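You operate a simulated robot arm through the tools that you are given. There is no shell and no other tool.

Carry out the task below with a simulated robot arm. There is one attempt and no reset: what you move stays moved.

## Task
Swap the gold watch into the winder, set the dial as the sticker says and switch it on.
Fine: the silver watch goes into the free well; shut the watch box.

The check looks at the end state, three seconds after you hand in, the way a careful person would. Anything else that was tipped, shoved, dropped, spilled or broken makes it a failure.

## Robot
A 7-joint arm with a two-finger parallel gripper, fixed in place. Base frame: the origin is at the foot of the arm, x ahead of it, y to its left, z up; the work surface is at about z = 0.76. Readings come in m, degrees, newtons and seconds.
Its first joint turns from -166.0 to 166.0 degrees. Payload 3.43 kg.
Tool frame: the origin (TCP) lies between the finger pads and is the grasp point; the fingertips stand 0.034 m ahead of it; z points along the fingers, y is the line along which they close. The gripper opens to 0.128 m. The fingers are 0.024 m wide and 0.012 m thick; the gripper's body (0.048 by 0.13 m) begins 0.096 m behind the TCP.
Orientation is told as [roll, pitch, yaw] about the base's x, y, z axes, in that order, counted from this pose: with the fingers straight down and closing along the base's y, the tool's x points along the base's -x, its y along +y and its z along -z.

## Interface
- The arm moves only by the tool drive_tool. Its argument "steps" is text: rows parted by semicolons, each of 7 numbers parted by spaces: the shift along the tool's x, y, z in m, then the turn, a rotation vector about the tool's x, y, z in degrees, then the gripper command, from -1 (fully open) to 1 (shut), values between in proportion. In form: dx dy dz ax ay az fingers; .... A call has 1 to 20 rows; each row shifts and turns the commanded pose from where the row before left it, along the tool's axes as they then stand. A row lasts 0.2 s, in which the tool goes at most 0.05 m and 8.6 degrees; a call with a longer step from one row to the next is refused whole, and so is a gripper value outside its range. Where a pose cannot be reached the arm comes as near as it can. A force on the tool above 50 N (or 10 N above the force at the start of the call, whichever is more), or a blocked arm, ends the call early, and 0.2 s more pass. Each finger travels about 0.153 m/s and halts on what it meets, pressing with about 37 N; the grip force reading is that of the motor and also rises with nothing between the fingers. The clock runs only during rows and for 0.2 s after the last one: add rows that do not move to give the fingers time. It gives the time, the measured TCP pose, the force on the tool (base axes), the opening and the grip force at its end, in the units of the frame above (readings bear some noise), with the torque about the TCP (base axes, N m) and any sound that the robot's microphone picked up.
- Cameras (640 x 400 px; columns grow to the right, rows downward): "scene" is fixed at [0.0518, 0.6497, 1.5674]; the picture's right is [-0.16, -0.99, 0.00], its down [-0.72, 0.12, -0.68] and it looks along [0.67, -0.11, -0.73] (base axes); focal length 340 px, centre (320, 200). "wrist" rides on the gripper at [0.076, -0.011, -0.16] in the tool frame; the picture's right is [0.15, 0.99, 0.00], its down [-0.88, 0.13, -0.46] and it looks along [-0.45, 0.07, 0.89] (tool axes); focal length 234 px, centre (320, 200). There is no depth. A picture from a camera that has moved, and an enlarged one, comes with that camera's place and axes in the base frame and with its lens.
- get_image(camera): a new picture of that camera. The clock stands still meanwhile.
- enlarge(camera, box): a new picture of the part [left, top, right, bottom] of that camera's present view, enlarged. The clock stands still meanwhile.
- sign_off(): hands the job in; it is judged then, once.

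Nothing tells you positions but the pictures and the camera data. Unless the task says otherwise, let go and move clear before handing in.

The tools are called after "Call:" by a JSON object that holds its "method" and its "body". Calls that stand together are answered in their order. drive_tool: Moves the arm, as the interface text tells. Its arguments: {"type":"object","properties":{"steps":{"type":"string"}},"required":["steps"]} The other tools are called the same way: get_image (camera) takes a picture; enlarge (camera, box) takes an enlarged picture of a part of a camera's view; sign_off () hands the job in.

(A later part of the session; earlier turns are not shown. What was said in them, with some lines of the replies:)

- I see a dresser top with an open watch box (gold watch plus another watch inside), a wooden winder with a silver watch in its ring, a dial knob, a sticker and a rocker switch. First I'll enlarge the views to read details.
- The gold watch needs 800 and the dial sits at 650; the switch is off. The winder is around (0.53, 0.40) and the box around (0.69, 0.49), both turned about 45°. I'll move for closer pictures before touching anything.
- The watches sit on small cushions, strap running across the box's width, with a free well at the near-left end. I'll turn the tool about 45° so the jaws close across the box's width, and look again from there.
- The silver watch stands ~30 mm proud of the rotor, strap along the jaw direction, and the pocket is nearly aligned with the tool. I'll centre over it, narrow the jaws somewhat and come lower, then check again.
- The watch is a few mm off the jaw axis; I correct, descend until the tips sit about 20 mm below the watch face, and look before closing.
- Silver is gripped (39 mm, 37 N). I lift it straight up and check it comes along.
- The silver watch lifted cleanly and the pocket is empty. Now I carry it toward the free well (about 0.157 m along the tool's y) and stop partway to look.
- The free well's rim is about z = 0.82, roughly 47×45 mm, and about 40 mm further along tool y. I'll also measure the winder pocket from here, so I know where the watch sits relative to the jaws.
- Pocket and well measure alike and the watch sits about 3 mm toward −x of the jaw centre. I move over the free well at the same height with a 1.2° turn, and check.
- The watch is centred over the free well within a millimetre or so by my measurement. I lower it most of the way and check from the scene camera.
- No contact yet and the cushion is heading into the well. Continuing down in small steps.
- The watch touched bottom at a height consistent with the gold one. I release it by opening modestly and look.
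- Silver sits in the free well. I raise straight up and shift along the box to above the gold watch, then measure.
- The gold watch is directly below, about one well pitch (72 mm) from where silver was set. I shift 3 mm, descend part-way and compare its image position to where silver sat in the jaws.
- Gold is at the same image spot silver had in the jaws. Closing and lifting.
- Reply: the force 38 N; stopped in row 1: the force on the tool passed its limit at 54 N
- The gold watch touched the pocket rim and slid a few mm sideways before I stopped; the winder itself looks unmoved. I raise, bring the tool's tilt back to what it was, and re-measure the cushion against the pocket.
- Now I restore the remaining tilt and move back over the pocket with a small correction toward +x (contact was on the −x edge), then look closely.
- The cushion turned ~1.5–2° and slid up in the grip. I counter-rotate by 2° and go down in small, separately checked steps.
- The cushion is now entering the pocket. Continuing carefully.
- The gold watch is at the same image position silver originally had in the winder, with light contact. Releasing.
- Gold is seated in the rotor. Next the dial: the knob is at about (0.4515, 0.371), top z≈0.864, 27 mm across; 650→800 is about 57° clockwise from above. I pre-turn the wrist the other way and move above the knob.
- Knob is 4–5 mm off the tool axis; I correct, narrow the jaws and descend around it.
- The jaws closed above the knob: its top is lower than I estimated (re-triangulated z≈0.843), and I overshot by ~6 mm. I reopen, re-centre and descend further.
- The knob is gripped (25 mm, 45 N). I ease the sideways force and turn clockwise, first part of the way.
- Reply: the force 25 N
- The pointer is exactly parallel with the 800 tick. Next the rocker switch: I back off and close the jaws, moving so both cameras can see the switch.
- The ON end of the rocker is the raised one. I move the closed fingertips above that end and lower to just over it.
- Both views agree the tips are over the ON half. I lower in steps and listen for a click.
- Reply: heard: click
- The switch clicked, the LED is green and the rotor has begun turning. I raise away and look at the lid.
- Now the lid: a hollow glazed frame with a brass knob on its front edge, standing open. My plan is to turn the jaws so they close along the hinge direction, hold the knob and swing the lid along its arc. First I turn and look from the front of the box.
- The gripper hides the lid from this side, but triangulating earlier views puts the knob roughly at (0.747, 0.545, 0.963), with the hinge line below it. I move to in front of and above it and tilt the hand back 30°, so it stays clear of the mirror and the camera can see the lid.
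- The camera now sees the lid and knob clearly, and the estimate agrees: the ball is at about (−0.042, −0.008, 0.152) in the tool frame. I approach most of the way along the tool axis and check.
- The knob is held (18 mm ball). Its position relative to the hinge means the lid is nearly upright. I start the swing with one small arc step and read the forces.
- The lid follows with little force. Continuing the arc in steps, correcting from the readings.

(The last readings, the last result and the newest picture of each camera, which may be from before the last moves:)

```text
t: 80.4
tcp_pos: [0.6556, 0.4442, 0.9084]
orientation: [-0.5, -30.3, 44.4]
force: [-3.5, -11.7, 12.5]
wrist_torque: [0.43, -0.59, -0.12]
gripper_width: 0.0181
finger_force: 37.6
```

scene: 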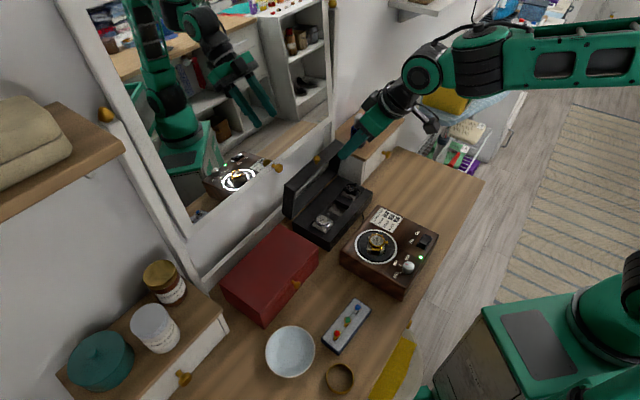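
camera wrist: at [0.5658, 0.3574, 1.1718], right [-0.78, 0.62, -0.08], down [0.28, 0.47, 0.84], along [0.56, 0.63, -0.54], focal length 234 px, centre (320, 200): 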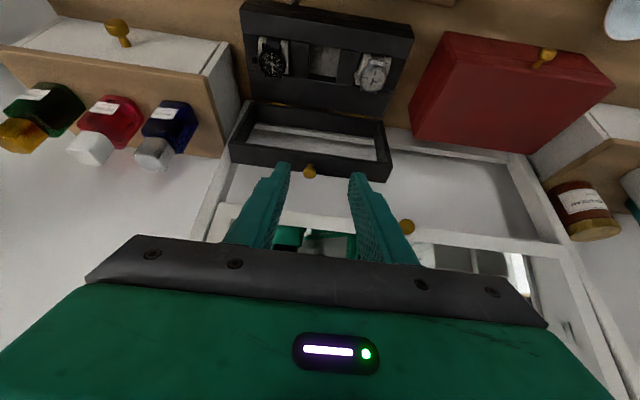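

Call:
{"method": "drive_tool", "body": {"steps": "0.0004 -0.0002 -0.0002 0 0 0 0.8; 0.0077 0 0.0054 0 0 0 0.8; 0.0077 0 0.0054 0 0 0 0.8; 0 0 0 0 0 0 0.8"}}

Call:
{"method": "enlarge", "body": {"camera": "wrist", "box": [220, 90, 410, 230]}}

Call:
{"method": "enlarge", "body": {"camera": "scene", "box": [280, 130, 400, 250]}}

```text
t: 81.4
tcp_pos: [0.6521, 0.4409, 0.8923]
orientation: [-0.3, -30.6, 44.4]
force: [-1.6, -4.9, 9.9]
wrist_torque: [0.75, -0.84, -0.06]
gripper_width: 0.0184
finger_force: 36.9
```

```text
2.86 times, centred on (315, 160) of wrist
camera zoom: at [0.5541, 0.3311, 0.9914], right [-0.78, 0.62, -0.08], down [0.28, 0.46, 0.84], along [0.56, 0.63, -0.54], focal length 669 px, centre (334, 314)
```

zoom: 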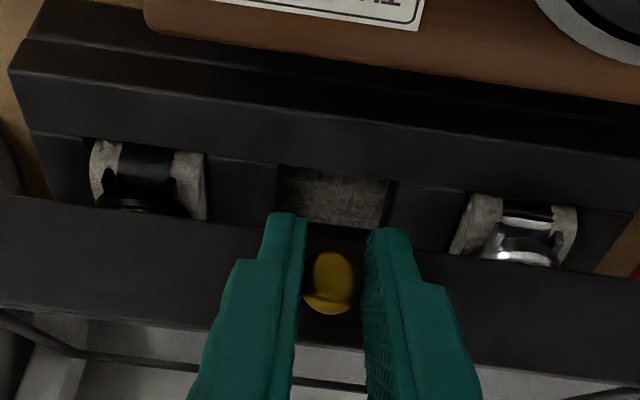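

```text
3.33 times, centred on (340, 190) of scene
camera zoom: at [0.0518, 0.6497, 1.5674], right [-0.16, -0.99, 0.0], down [-0.72, 0.12, -0.68], along [0.67, -0.11, -0.73], focal length 1134 px, centre (253, 233)
```

zoom: 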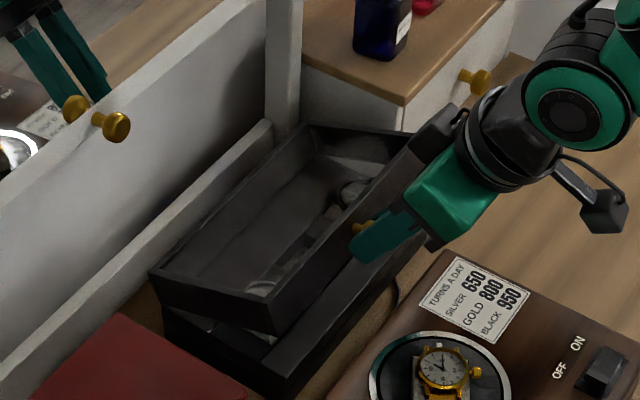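

Call:
{"method": "drive_tool", "body": {"steps": "0.0061 0 0.0057 0 0 0 0.8; 0.0061 0 0.0057 0 0 0 0.8; 0 0 0 0 0 0 0.8"}}

Call:
{"method": "enlarge", "body": {"camera": "wrist", "box": [220, 90, 410, 230]}}

Call:
{"method": "enlarge", "body": {"camera": "scene", "box": [280, 150, 400, 250]}}

```text
t: 82.2
tcp_pos: [0.648, 0.4355, 0.8746]
orientation: [-0.4, -30.3, 44.3]
force: [-4.0, -6.2, 6.5]
wrist_torque: [0.55, -0.54, -0.06]
gripper_width: 0.0182
finger_force: 36.8
```

```text
2.86 times, centred on (315, 160) of wrist
camera zoom: at [0.5498, 0.3269, 0.9746], right [-0.78, 0.62, -0.08], down [0.28, 0.47, 0.84], along [0.56, 0.63, -0.54], focal length 669 px, centre (334, 314)
```

zoom: 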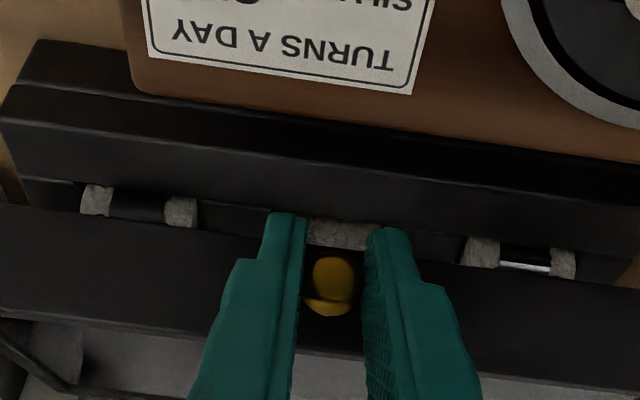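

```text
4.00 times, centred on (340, 200) of scene
camera zoom: at [0.0518, 0.6497, 1.5674], right [-0.16, -0.99, 0.0], down [-0.72, 0.12, -0.68], along [0.67, -0.11, -0.73], focal length 1361 px, centre (240, 200)
```

zoom: 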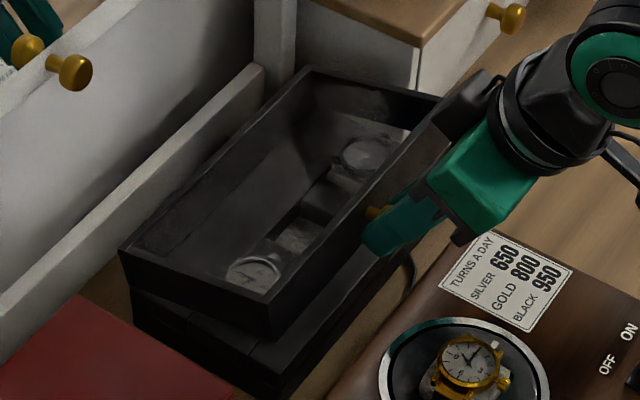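

Call:
{"method": "drive_tool", "body": {"steps": "0.004 0 0.0045 0 0 0 0.8; 0.0039 0 0.0044 0 0 0 0.8; 0 0 0 0 0 0 0.8"}}

Call:
{"method": "enlarge", "body": {"camera": "wrist", "box": [220, 90, 410, 230]}}

Call:
{"method": "enlarge", "body": {"camera": "scene", "box": [280, 150, 400, 250]}}

```text
t: 83.0
tcp_pos: [0.6453, 0.4333, 0.8639]
orientation: [-0.4, -30.4, 44.4]
force: [-8.6, -6.8, 8.7]
wrist_torque: [0.55, -0.5, 0.02]
gripper_width: 0.0182
finger_force: 37.1
```

```text
2.86 times, centred on (315, 160) of wrist
camera zoom: at [0.548, 0.325, 0.9635], right [-0.78, 0.62, -0.08], down [0.28, 0.47, 0.84], along [0.56, 0.63, -0.54], focal length 669 px, centre (334, 314)
```

zoom: 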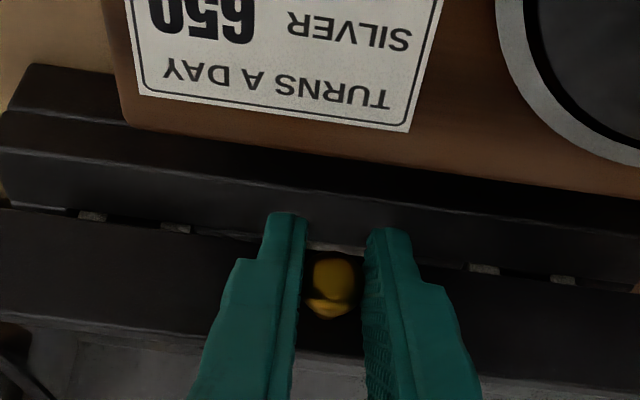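

```text
4.00 times, centred on (340, 200) of scene
camera zoom: at [0.0518, 0.6497, 1.5674], right [-0.16, -0.99, 0.0], down [-0.72, 0.12, -0.68], along [0.67, -0.11, -0.73], focal length 1361 px, centre (240, 200)
```

zoom: 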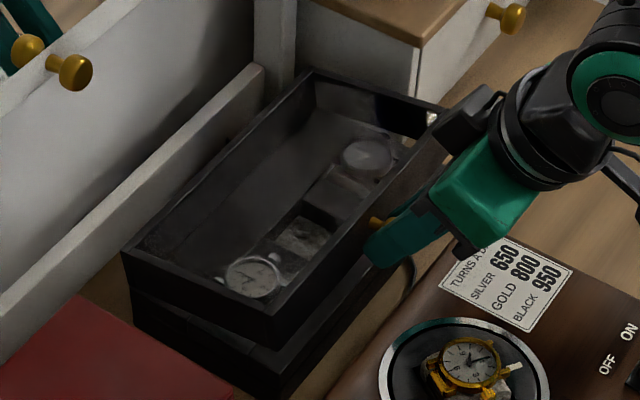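

Call:
{"method": "drive_tool", "body": {"steps": "0.0027 0 0.0031 0 0 0 0.8; 0.0025 0 0.0032 0 0 0 0.8; 0 0 0 0 0 0 0.8"}}

Call:
{"method": "enlarge", "body": {"camera": "wrist", "box": [220, 90, 410, 230]}}

Call:
{"method": "enlarge", "body": {"camera": "scene", "box": [280, 150, 400, 250]}}

```text
t: 83.8
tcp_pos: [0.6447, 0.4342, 0.8568]
orientation: [-0.5, -30.4, 44.4]
force: [-8.7, -7.9, 8.2]
wrist_torque: [0.56, -0.6, 0.04]
gripper_width: 0.0181
finger_force: 37.2
```

```text
2.86 times, centred on (315, 160) of wrist
camera zoom: at [0.5469, 0.3241, 0.9555], right [-0.78, 0.62, -0.08], down [0.28, 0.47, 0.84], along [0.56, 0.63, -0.54], focal length 669 px, centre (334, 314)
```

zoom: 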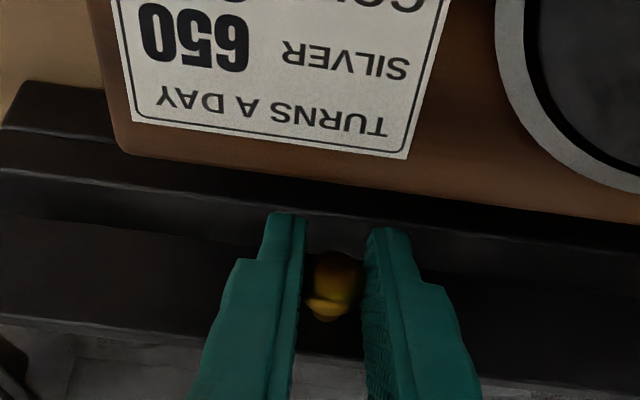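

```text
4.00 times, centred on (340, 200) of scene
camera zoom: at [0.0518, 0.6497, 1.5674], right [-0.16, -0.99, 0.0], down [-0.72, 0.12, -0.68], along [0.67, -0.11, -0.73], focal length 1361 px, centre (240, 200)
```

zoom: 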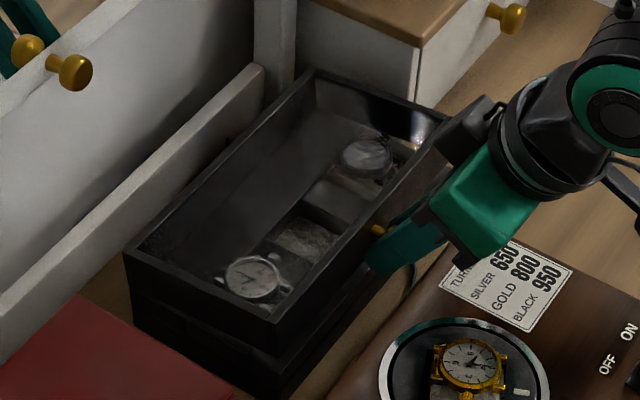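

Call:
{"method": "drive_tool", "body": {"steps": "0.0024 0 0.0033 0 0 0 0.8; 0 0 0 0 0 0 0.8"}}

Call:
{"method": "enlarge", "body": {"camera": "wrist", "box": [220, 90, 410, 230]}}

Call:
{"method": "enlarge", "body": {"camera": "scene", "box": [290, 170, 380, 250]}}

```text
t: 84.4
tcp_pos: [0.6439, 0.4329, 0.8528]
orientation: [-0.3, -30.4, 44.5]
force: [-9.1, -7.8, 6.1]
wrist_torque: [0.4, -0.36, 0.0]
gripper_width: 0.0181
finger_force: 36.9
```

```text
2.86 times, centred on (315, 160) of wrist
camera zoom: at [0.5467, 0.324, 0.9513], right [-0.78, 0.62, -0.08], down [0.28, 0.47, 0.84], along [0.56, 0.63, -0.54], focal length 669 px, centre (334, 314)
```

zoom: 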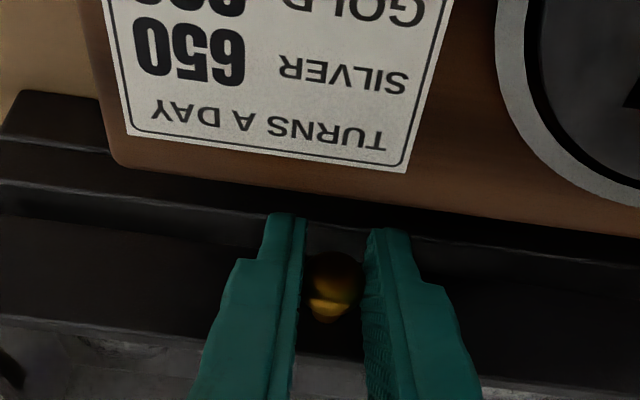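

```text
5.00 times, centred on (335, 210) of scene
camera zoom: at [0.0518, 0.6497, 1.5674], right [-0.16, -0.99, 0.0], down [-0.72, 0.12, -0.68], along [0.67, -0.11, -0.73], focal length 1702 px, centre (245, 150)
```

zoom: 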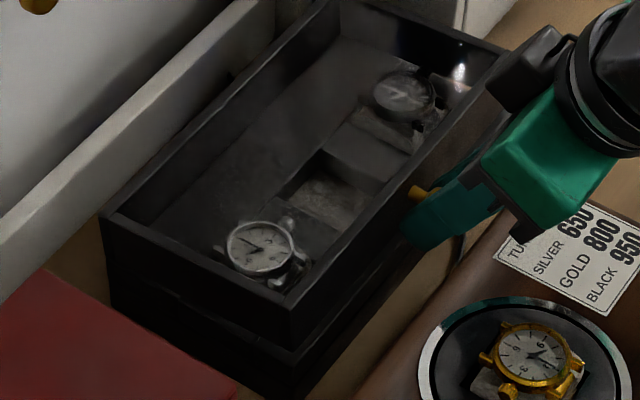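

Call:
{"method": "drive_tool", "body": {"steps": "0.0015 0 0.002 0 0 0 0.8; 0 0 0 0 0 0 0.8"}}

```text
t: 85.0
tcp_pos: [0.6438, 0.4322, 0.8501]
orientation: [-0.4, -30.4, 44.5]
force: [-9.6, -9.2, 7.2]
wrist_torque: [0.57, -0.57, 0.03]
gripper_width: 0.018
finger_force: 37.1
```

Call:
{"method": "drive_tool", "body": {"steps": "0.0016 0 0.0014 0 0 0 0.8; 0 0 0 0 0 0 0.8"}}

```text
t: 85.6
tcp_pos: [0.6451, 0.4329, 0.8473]
orientation: [-0.4, -30.6, 44.5]
force: [-3.0, -3.8, 7.6]
wrist_torque: [0.75, -0.76, 0.01]
gripper_width: 0.0182
finger_force: 36.7
```

Call:
{"method": "drive_tool", "body": {"steps": "0.0013 0 0.0016 0 0 0 0.8; 0 0 0 0 0 0 0.8"}}

Call:
{"method": "enlarge", "body": {"camera": "wrist", "box": [200, 90, 430, 230]}}

Call:
{"method": "enlarge", "body": {"camera": "scene", "box": [290, 180, 370, 250]}}

```text
t: 86.2
tcp_pos: [0.6445, 0.4324, 0.8468]
orientation: [-0.5, -30.4, 44.4]
force: [-2.1, -4.7, 6.2]
wrist_torque: [0.69, -0.7, -0.05]
gripper_width: 0.0182
finger_force: 37.5
```

```text
2.78 times, centred on (315, 160) of wrist
camera zoom: at [0.546, 0.3235, 0.9449], right [-0.78, 0.62, -0.08], down [0.28, 0.47, 0.84], along [0.56, 0.63, -0.54], focal length 652 px, centre (334, 311)
```

zoom: 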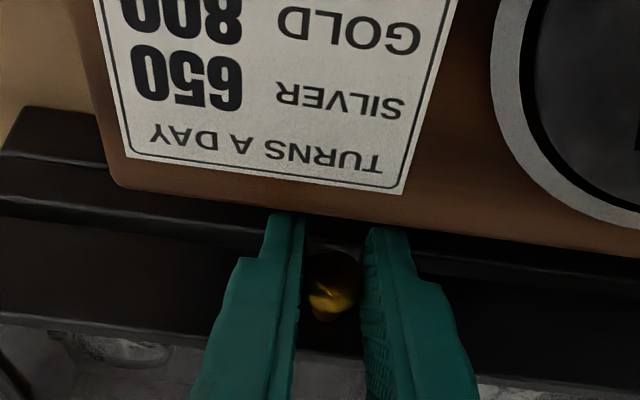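

```text
5.71 times, centred on (330, 215) of scene
camera zoom: at [0.0518, 0.6497, 1.5674], right [-0.16, -0.99, 0.0], down [-0.72, 0.12, -0.68], along [0.67, -0.11, -0.73], focal length 1945 px, centre (263, 114)
```

zoom: 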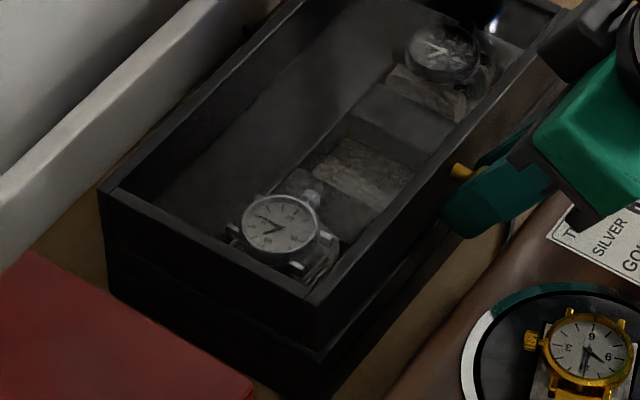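

Call:
{"method": "drive_tool", "body": {"steps": "0.0009 0 0.0016 0 0 0 0.8; 0 0 0 0 0 0 0.8"}}

```text
t: 86.8
tcp_pos: [0.6435, 0.4328, 0.8436]
orientation: [-0.3, -30.3, 44.4]
force: [-4.4, -9.2, 5.8]
wrist_torque: [0.54, -0.62, -0.03]
gripper_width: 0.0181
finger_force: 37.3
```

Call:
{"method": "drive_tool", "body": {"steps": "0.0011 0 0.0016 0 0 0 0.8; 0 0 0 0 0 0 0.8"}}

```text
t: 87.4
tcp_pos: [0.6434, 0.4331, 0.842]
orientation: [-0.3, -30.4, 44.3]
force: [-5.1, -10.0, 5.2]
wrist_torque: [0.36, -0.5, -0.07]
gripper_width: 0.0183
finger_force: 37.1
```

Call:
{"method": "drive_tool", "body": {"steps": "0.0014 -0.0001 0.0014 0 0 0 0.8; 0 0 0 0 0 0 0.8"}}

Call:
{"method": "enlarge", "body": {"camera": "scene", "box": [290, 180, 370, 250]}}

Call:
{"method": "enlarge", "body": {"camera": "wrist", "box": [200, 90, 430, 230]}}

```text
t: 88.0
tcp_pos: [0.6427, 0.4324, 0.8412]
orientation: [-0.3, -30.5, 44.5]
force: [-4.2, -5.7, 7.1]
wrist_torque: [0.72, -0.78, -0.05]
gripper_width: 0.0181
finger_force: 37.1
```

```text
5.71 times, centred on (330, 215) of scene
camera zoom: at [0.0518, 0.6497, 1.5674], right [-0.16, -0.99, 0.0], down [-0.72, 0.12, -0.68], along [0.67, -0.11, -0.73], focal length 1945 px, centre (263, 114)
```

zoom: 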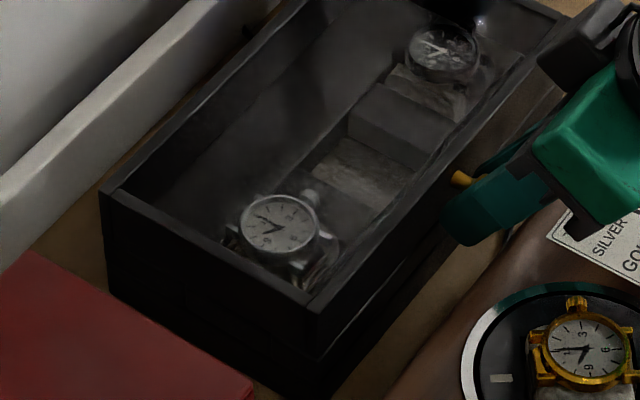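

```text
2.78 times, centred on (315, 160) of wrist
camera zoom: at [0.5457, 0.3232, 0.9392], right [-0.78, 0.62, -0.08], down [0.28, 0.46, 0.84], along [0.56, 0.63, -0.54], focal length 652 px, centre (334, 311)
```

zoom: 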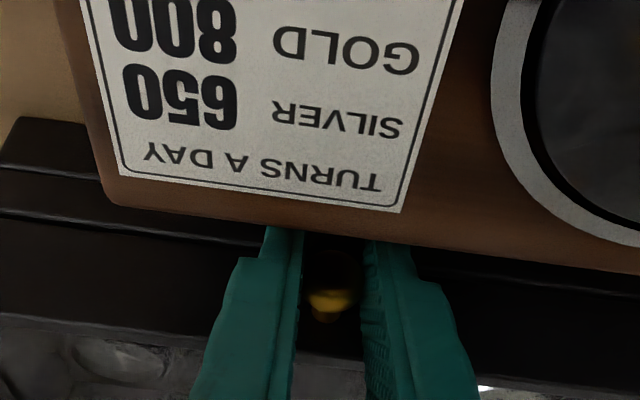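

Call:
{"method": "enlarge", "body": {"camera": "scene", "box": [288, 205, 348, 250]}}

Call:
{"method": "enlarge", "body": {"camera": "wrist", "box": [180, 120, 330, 210]}}

```text
8.89 times, centred on (318, 228) of scene
camera zoom: at [0.0518, 0.6497, 1.5674], right [-0.16, -0.99, 0.0], down [-0.72, 0.12, -0.68], along [0.67, -0.11, -0.73], focal length 3025 px, centre (338, -44)
```

zoom: 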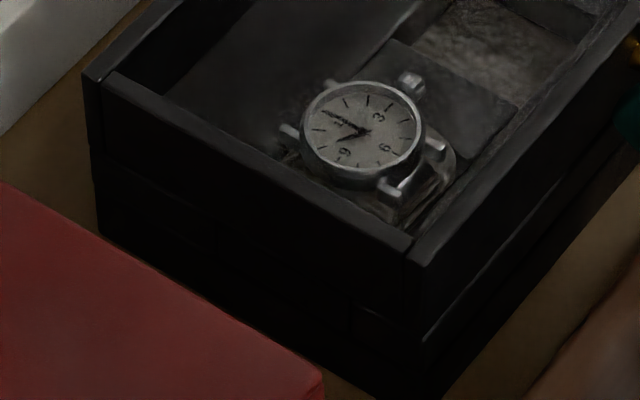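

```text
4.27 times, centred on (255, 165) of wrist
camera zoom: at [0.5457, 0.3232, 0.9392], right [-0.78, 0.62, -0.08], down [0.28, 0.46, 0.84], along [0.56, 0.63, -0.54], focal length 999 px, centre (597, 349)
```

zoom: 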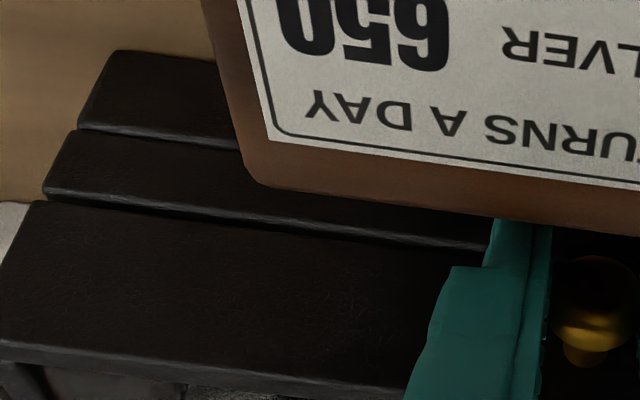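

Call:
{"method": "drive_tool", "body": {"steps": "0.001 0 0.0015 0 0 0 0.8; 0 0 0 0 0 0 0.8"}}

```text
t: 88.6
tcp_pos: [0.6427, 0.4333, 0.8382]
orientation: [-0.5, -30.5, 44.5]
force: [-4.7, -2.5, 12.7]
wrist_torque: [0.36, -0.34, 0.0]
gripper_width: 0.018
finger_force: 37.4
```

Call:
{"method": "drive_tool", "body": {"steps": "0.0006 0 0.0008 0 0 0 0.8; 0 0 0 0 0 0 0.8"}}

Call:
{"method": "enlarge", "body": {"camera": "wrist", "box": [180, 120, 330, 210]}}

```text
t: 89.2
tcp_pos: [0.6441, 0.433, 0.8381]
orientation: [-0.4, -30.6, 44.4]
force: [-1.9, 0.2, 19.6]
wrist_torque: [0.34, -0.35, 0.01]
gripper_width: 0.018
finger_force: 37.1
```

```text
4.27 times, centred on (255, 165) of wrist
camera zoom: at [0.5455, 0.3231, 0.9369], right [-0.78, 0.62, -0.08], down [0.28, 0.46, 0.84], along [0.56, 0.63, -0.54], focal length 999 px, centre (597, 349)
```

zoom: 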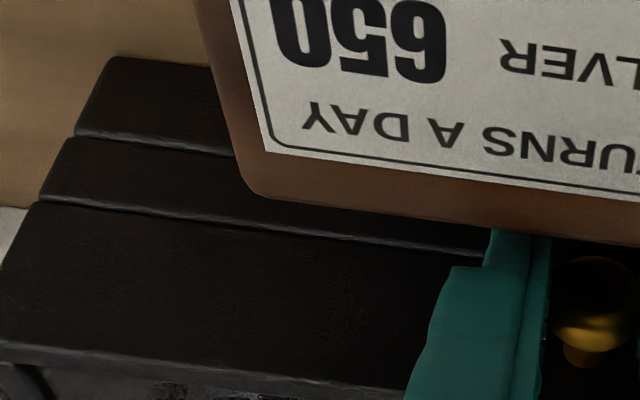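

The force rise and the closed seam show the lid is shut. I release the knob and back out along the tool axis.

Call:
{"method": "drive_tool", "body": {"steps": "0 0 0 0 0 0 0.6; 0 0 0 0 0 0 0.4; 0 0 0 0 0 0 0.3; 0 0 0 0 0 0 0.3; 0 0 -0.01 0 0 0 0.3; 0 0 -0.02 0 0 0 0.3; 0 0 -0.03 0 0 0 0.3; 0 0 -0.03 0 0 0 0.3; 0 0 0 0 0 0 0.3"}}

Call:
{"method": "get_image", "body": {"camera": "wrist"}}

Call:
{"method": "enlarge", "body": {"camera": "scene", "box": [280, 170, 450, 300]}}

```text
t: 91.2
tcp_pos: [0.6091, 0.4008, 0.9131]
orientation: [-0.4, -30.5, 44.4]
force: [-0.4, 0.2, -0.3]
wrist_torque: [0.0, -0.02, 0.03]
gripper_width: 0.0448
finger_force: 0.1
```

```text
taken
camera wrist: at [0.5119, 0.2912, 1.0129], right [-0.78, 0.62, -0.08], down [0.29, 0.47, 0.84], along [0.56, 0.63, -0.54], focal length 234 px, centre (320, 200)
```

wrist: 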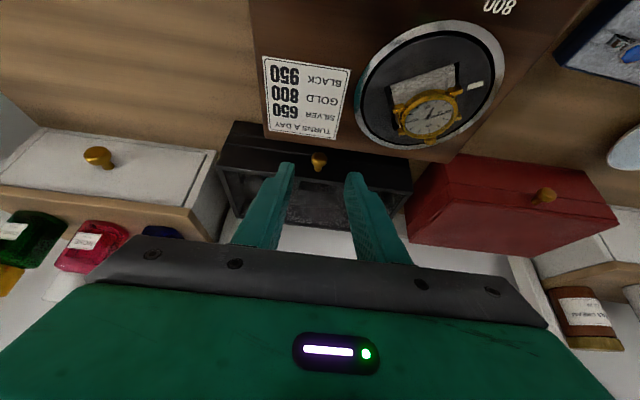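

```text
3.08 times, centred on (365, 235) of scene
camera zoom: at [0.0518, 0.6497, 1.5674], right [-0.16, -0.99, 0.0], down [-0.72, 0.12, -0.68], along [0.67, -0.11, -0.73], focal length 1047 px, centre (182, 92)
```

zoom: 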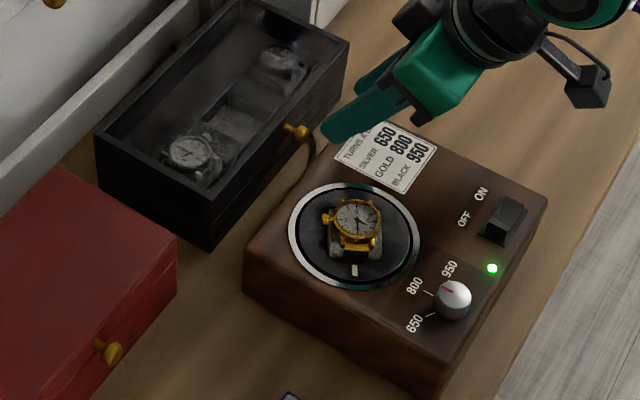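

The lid stays shut, the winder is turning with the gold watch, dial at 800, LED on. I move the arm well clear and do a last check.

Call:
{"method": "drive_tool", "body": {"steps": "0 0 -0.04 0 0 0 0.3; 0 0 -0.04 0 0 0 0.3; 0 0 -0.04 0 0 0 0.3; -0.02 0 -0.03 0 7.5 0 0.3; -0.02 0 -0.03 0 7.5 0 0.3; 0 0 -0.03 0 7.5 0 0.3; 0 0 0 0 7.5 0 0.3; 0 0 0 0 0 0 0.3"}}

Call:
{"method": "get_image", "body": {"camera": "scene"}}

Call:
{"method": "enlarge", "body": {"camera": "scene", "box": [285, 165, 385, 255]}}

Call:
{"method": "enlarge", "body": {"camera": "scene", "box": [340, 200, 440, 290]}}

Call:
{"method": "get_image", "body": {"camera": "wrist"}}

```text
t: 93.0
tcp_pos: [0.5657, 0.3607, 1.117]
orientation: [-0.4, -0.3, 44.2]
force: [-0.1, -0.5, -0.1]
wrist_torque: [-0.03, 0.01, 0.02]
gripper_width: 0.045
finger_force: 0.1
```

```text
taken
```

scene: 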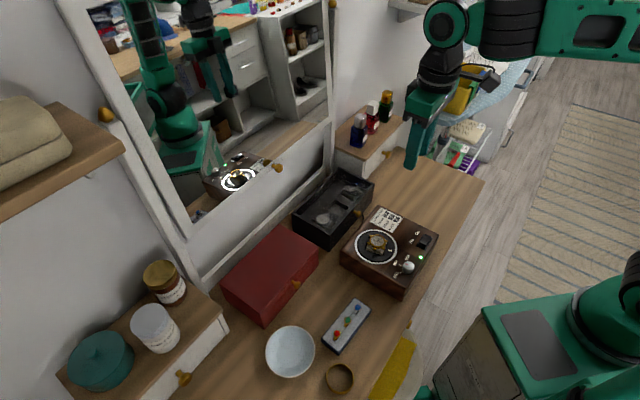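

```text
4.44 times, centred on (335, 210) of scene
camera zoom: at [0.0518, 0.6497, 1.5674], right [-0.16, -0.99, 0.0], down [-0.72, 0.12, -0.68], along [0.67, -0.11, -0.73], focal length 1513 px, centre (253, 156)
```

zoom: 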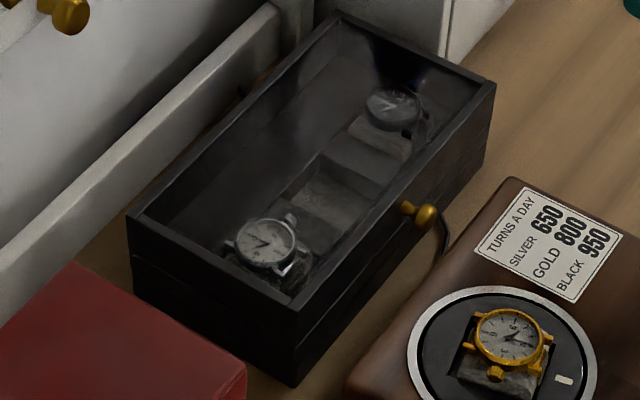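

```text
4.44 times, centred on (390, 245) of scene
camera zoom: at [0.0518, 0.6497, 1.5674], right [-0.16, -0.99, 0.0], down [-0.72, 0.12, -0.68], along [0.67, -0.11, -0.73], focal length 1513 px, centre (9, 0)
```

zoom: 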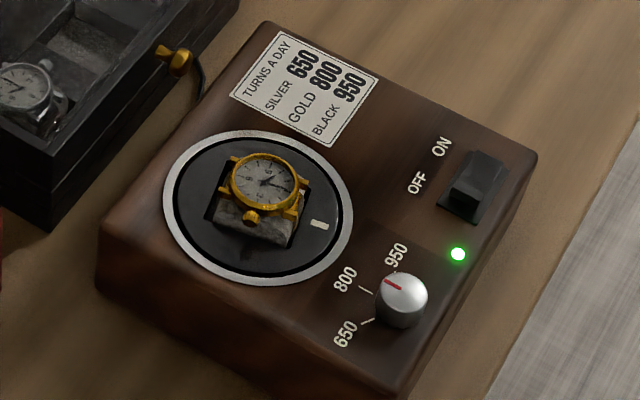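

```text
taken
camera wrist: at [0.5185, 0.2991, 1.2768], right [-0.79, 0.61, -0.01], down [0.54, 0.71, 0.46], along [0.28, 0.36, -0.89], focal length 234 px, centre (320, 200)
```

wrist: 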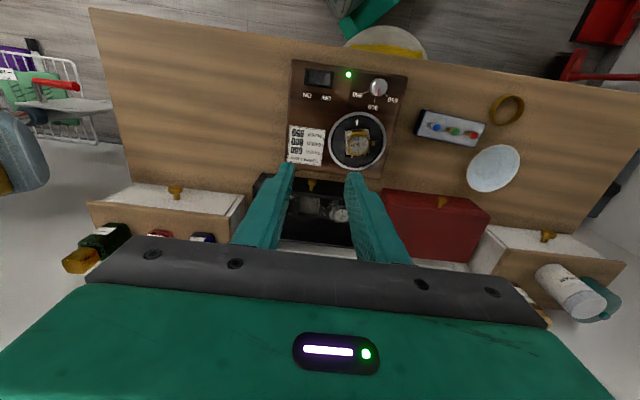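

The gold watch is turning in the winder with the dial at 800, the switch on and the LED lit. Silver is in the formerly free well, the box is shut, nothing else looks disturbed and the arm is clear. Handing in.

Call:
{"method": "sign_off", "body": {}}

```text
The job is handed in.
```

The job is handed in. The gold watch is turning in the winder with the dial at 800, as the sticker says for gold. The switch is on and its light is green. The silver watch is in the well that was free, and the watch box is shut.

The gold watch caught the pocket rim on my first try at seating it and slid a few millimetres in the grip. I lifted it, re-aligned and seated it on the second try. In the last pictures the winder had not moved and nothing else looked disturbed.
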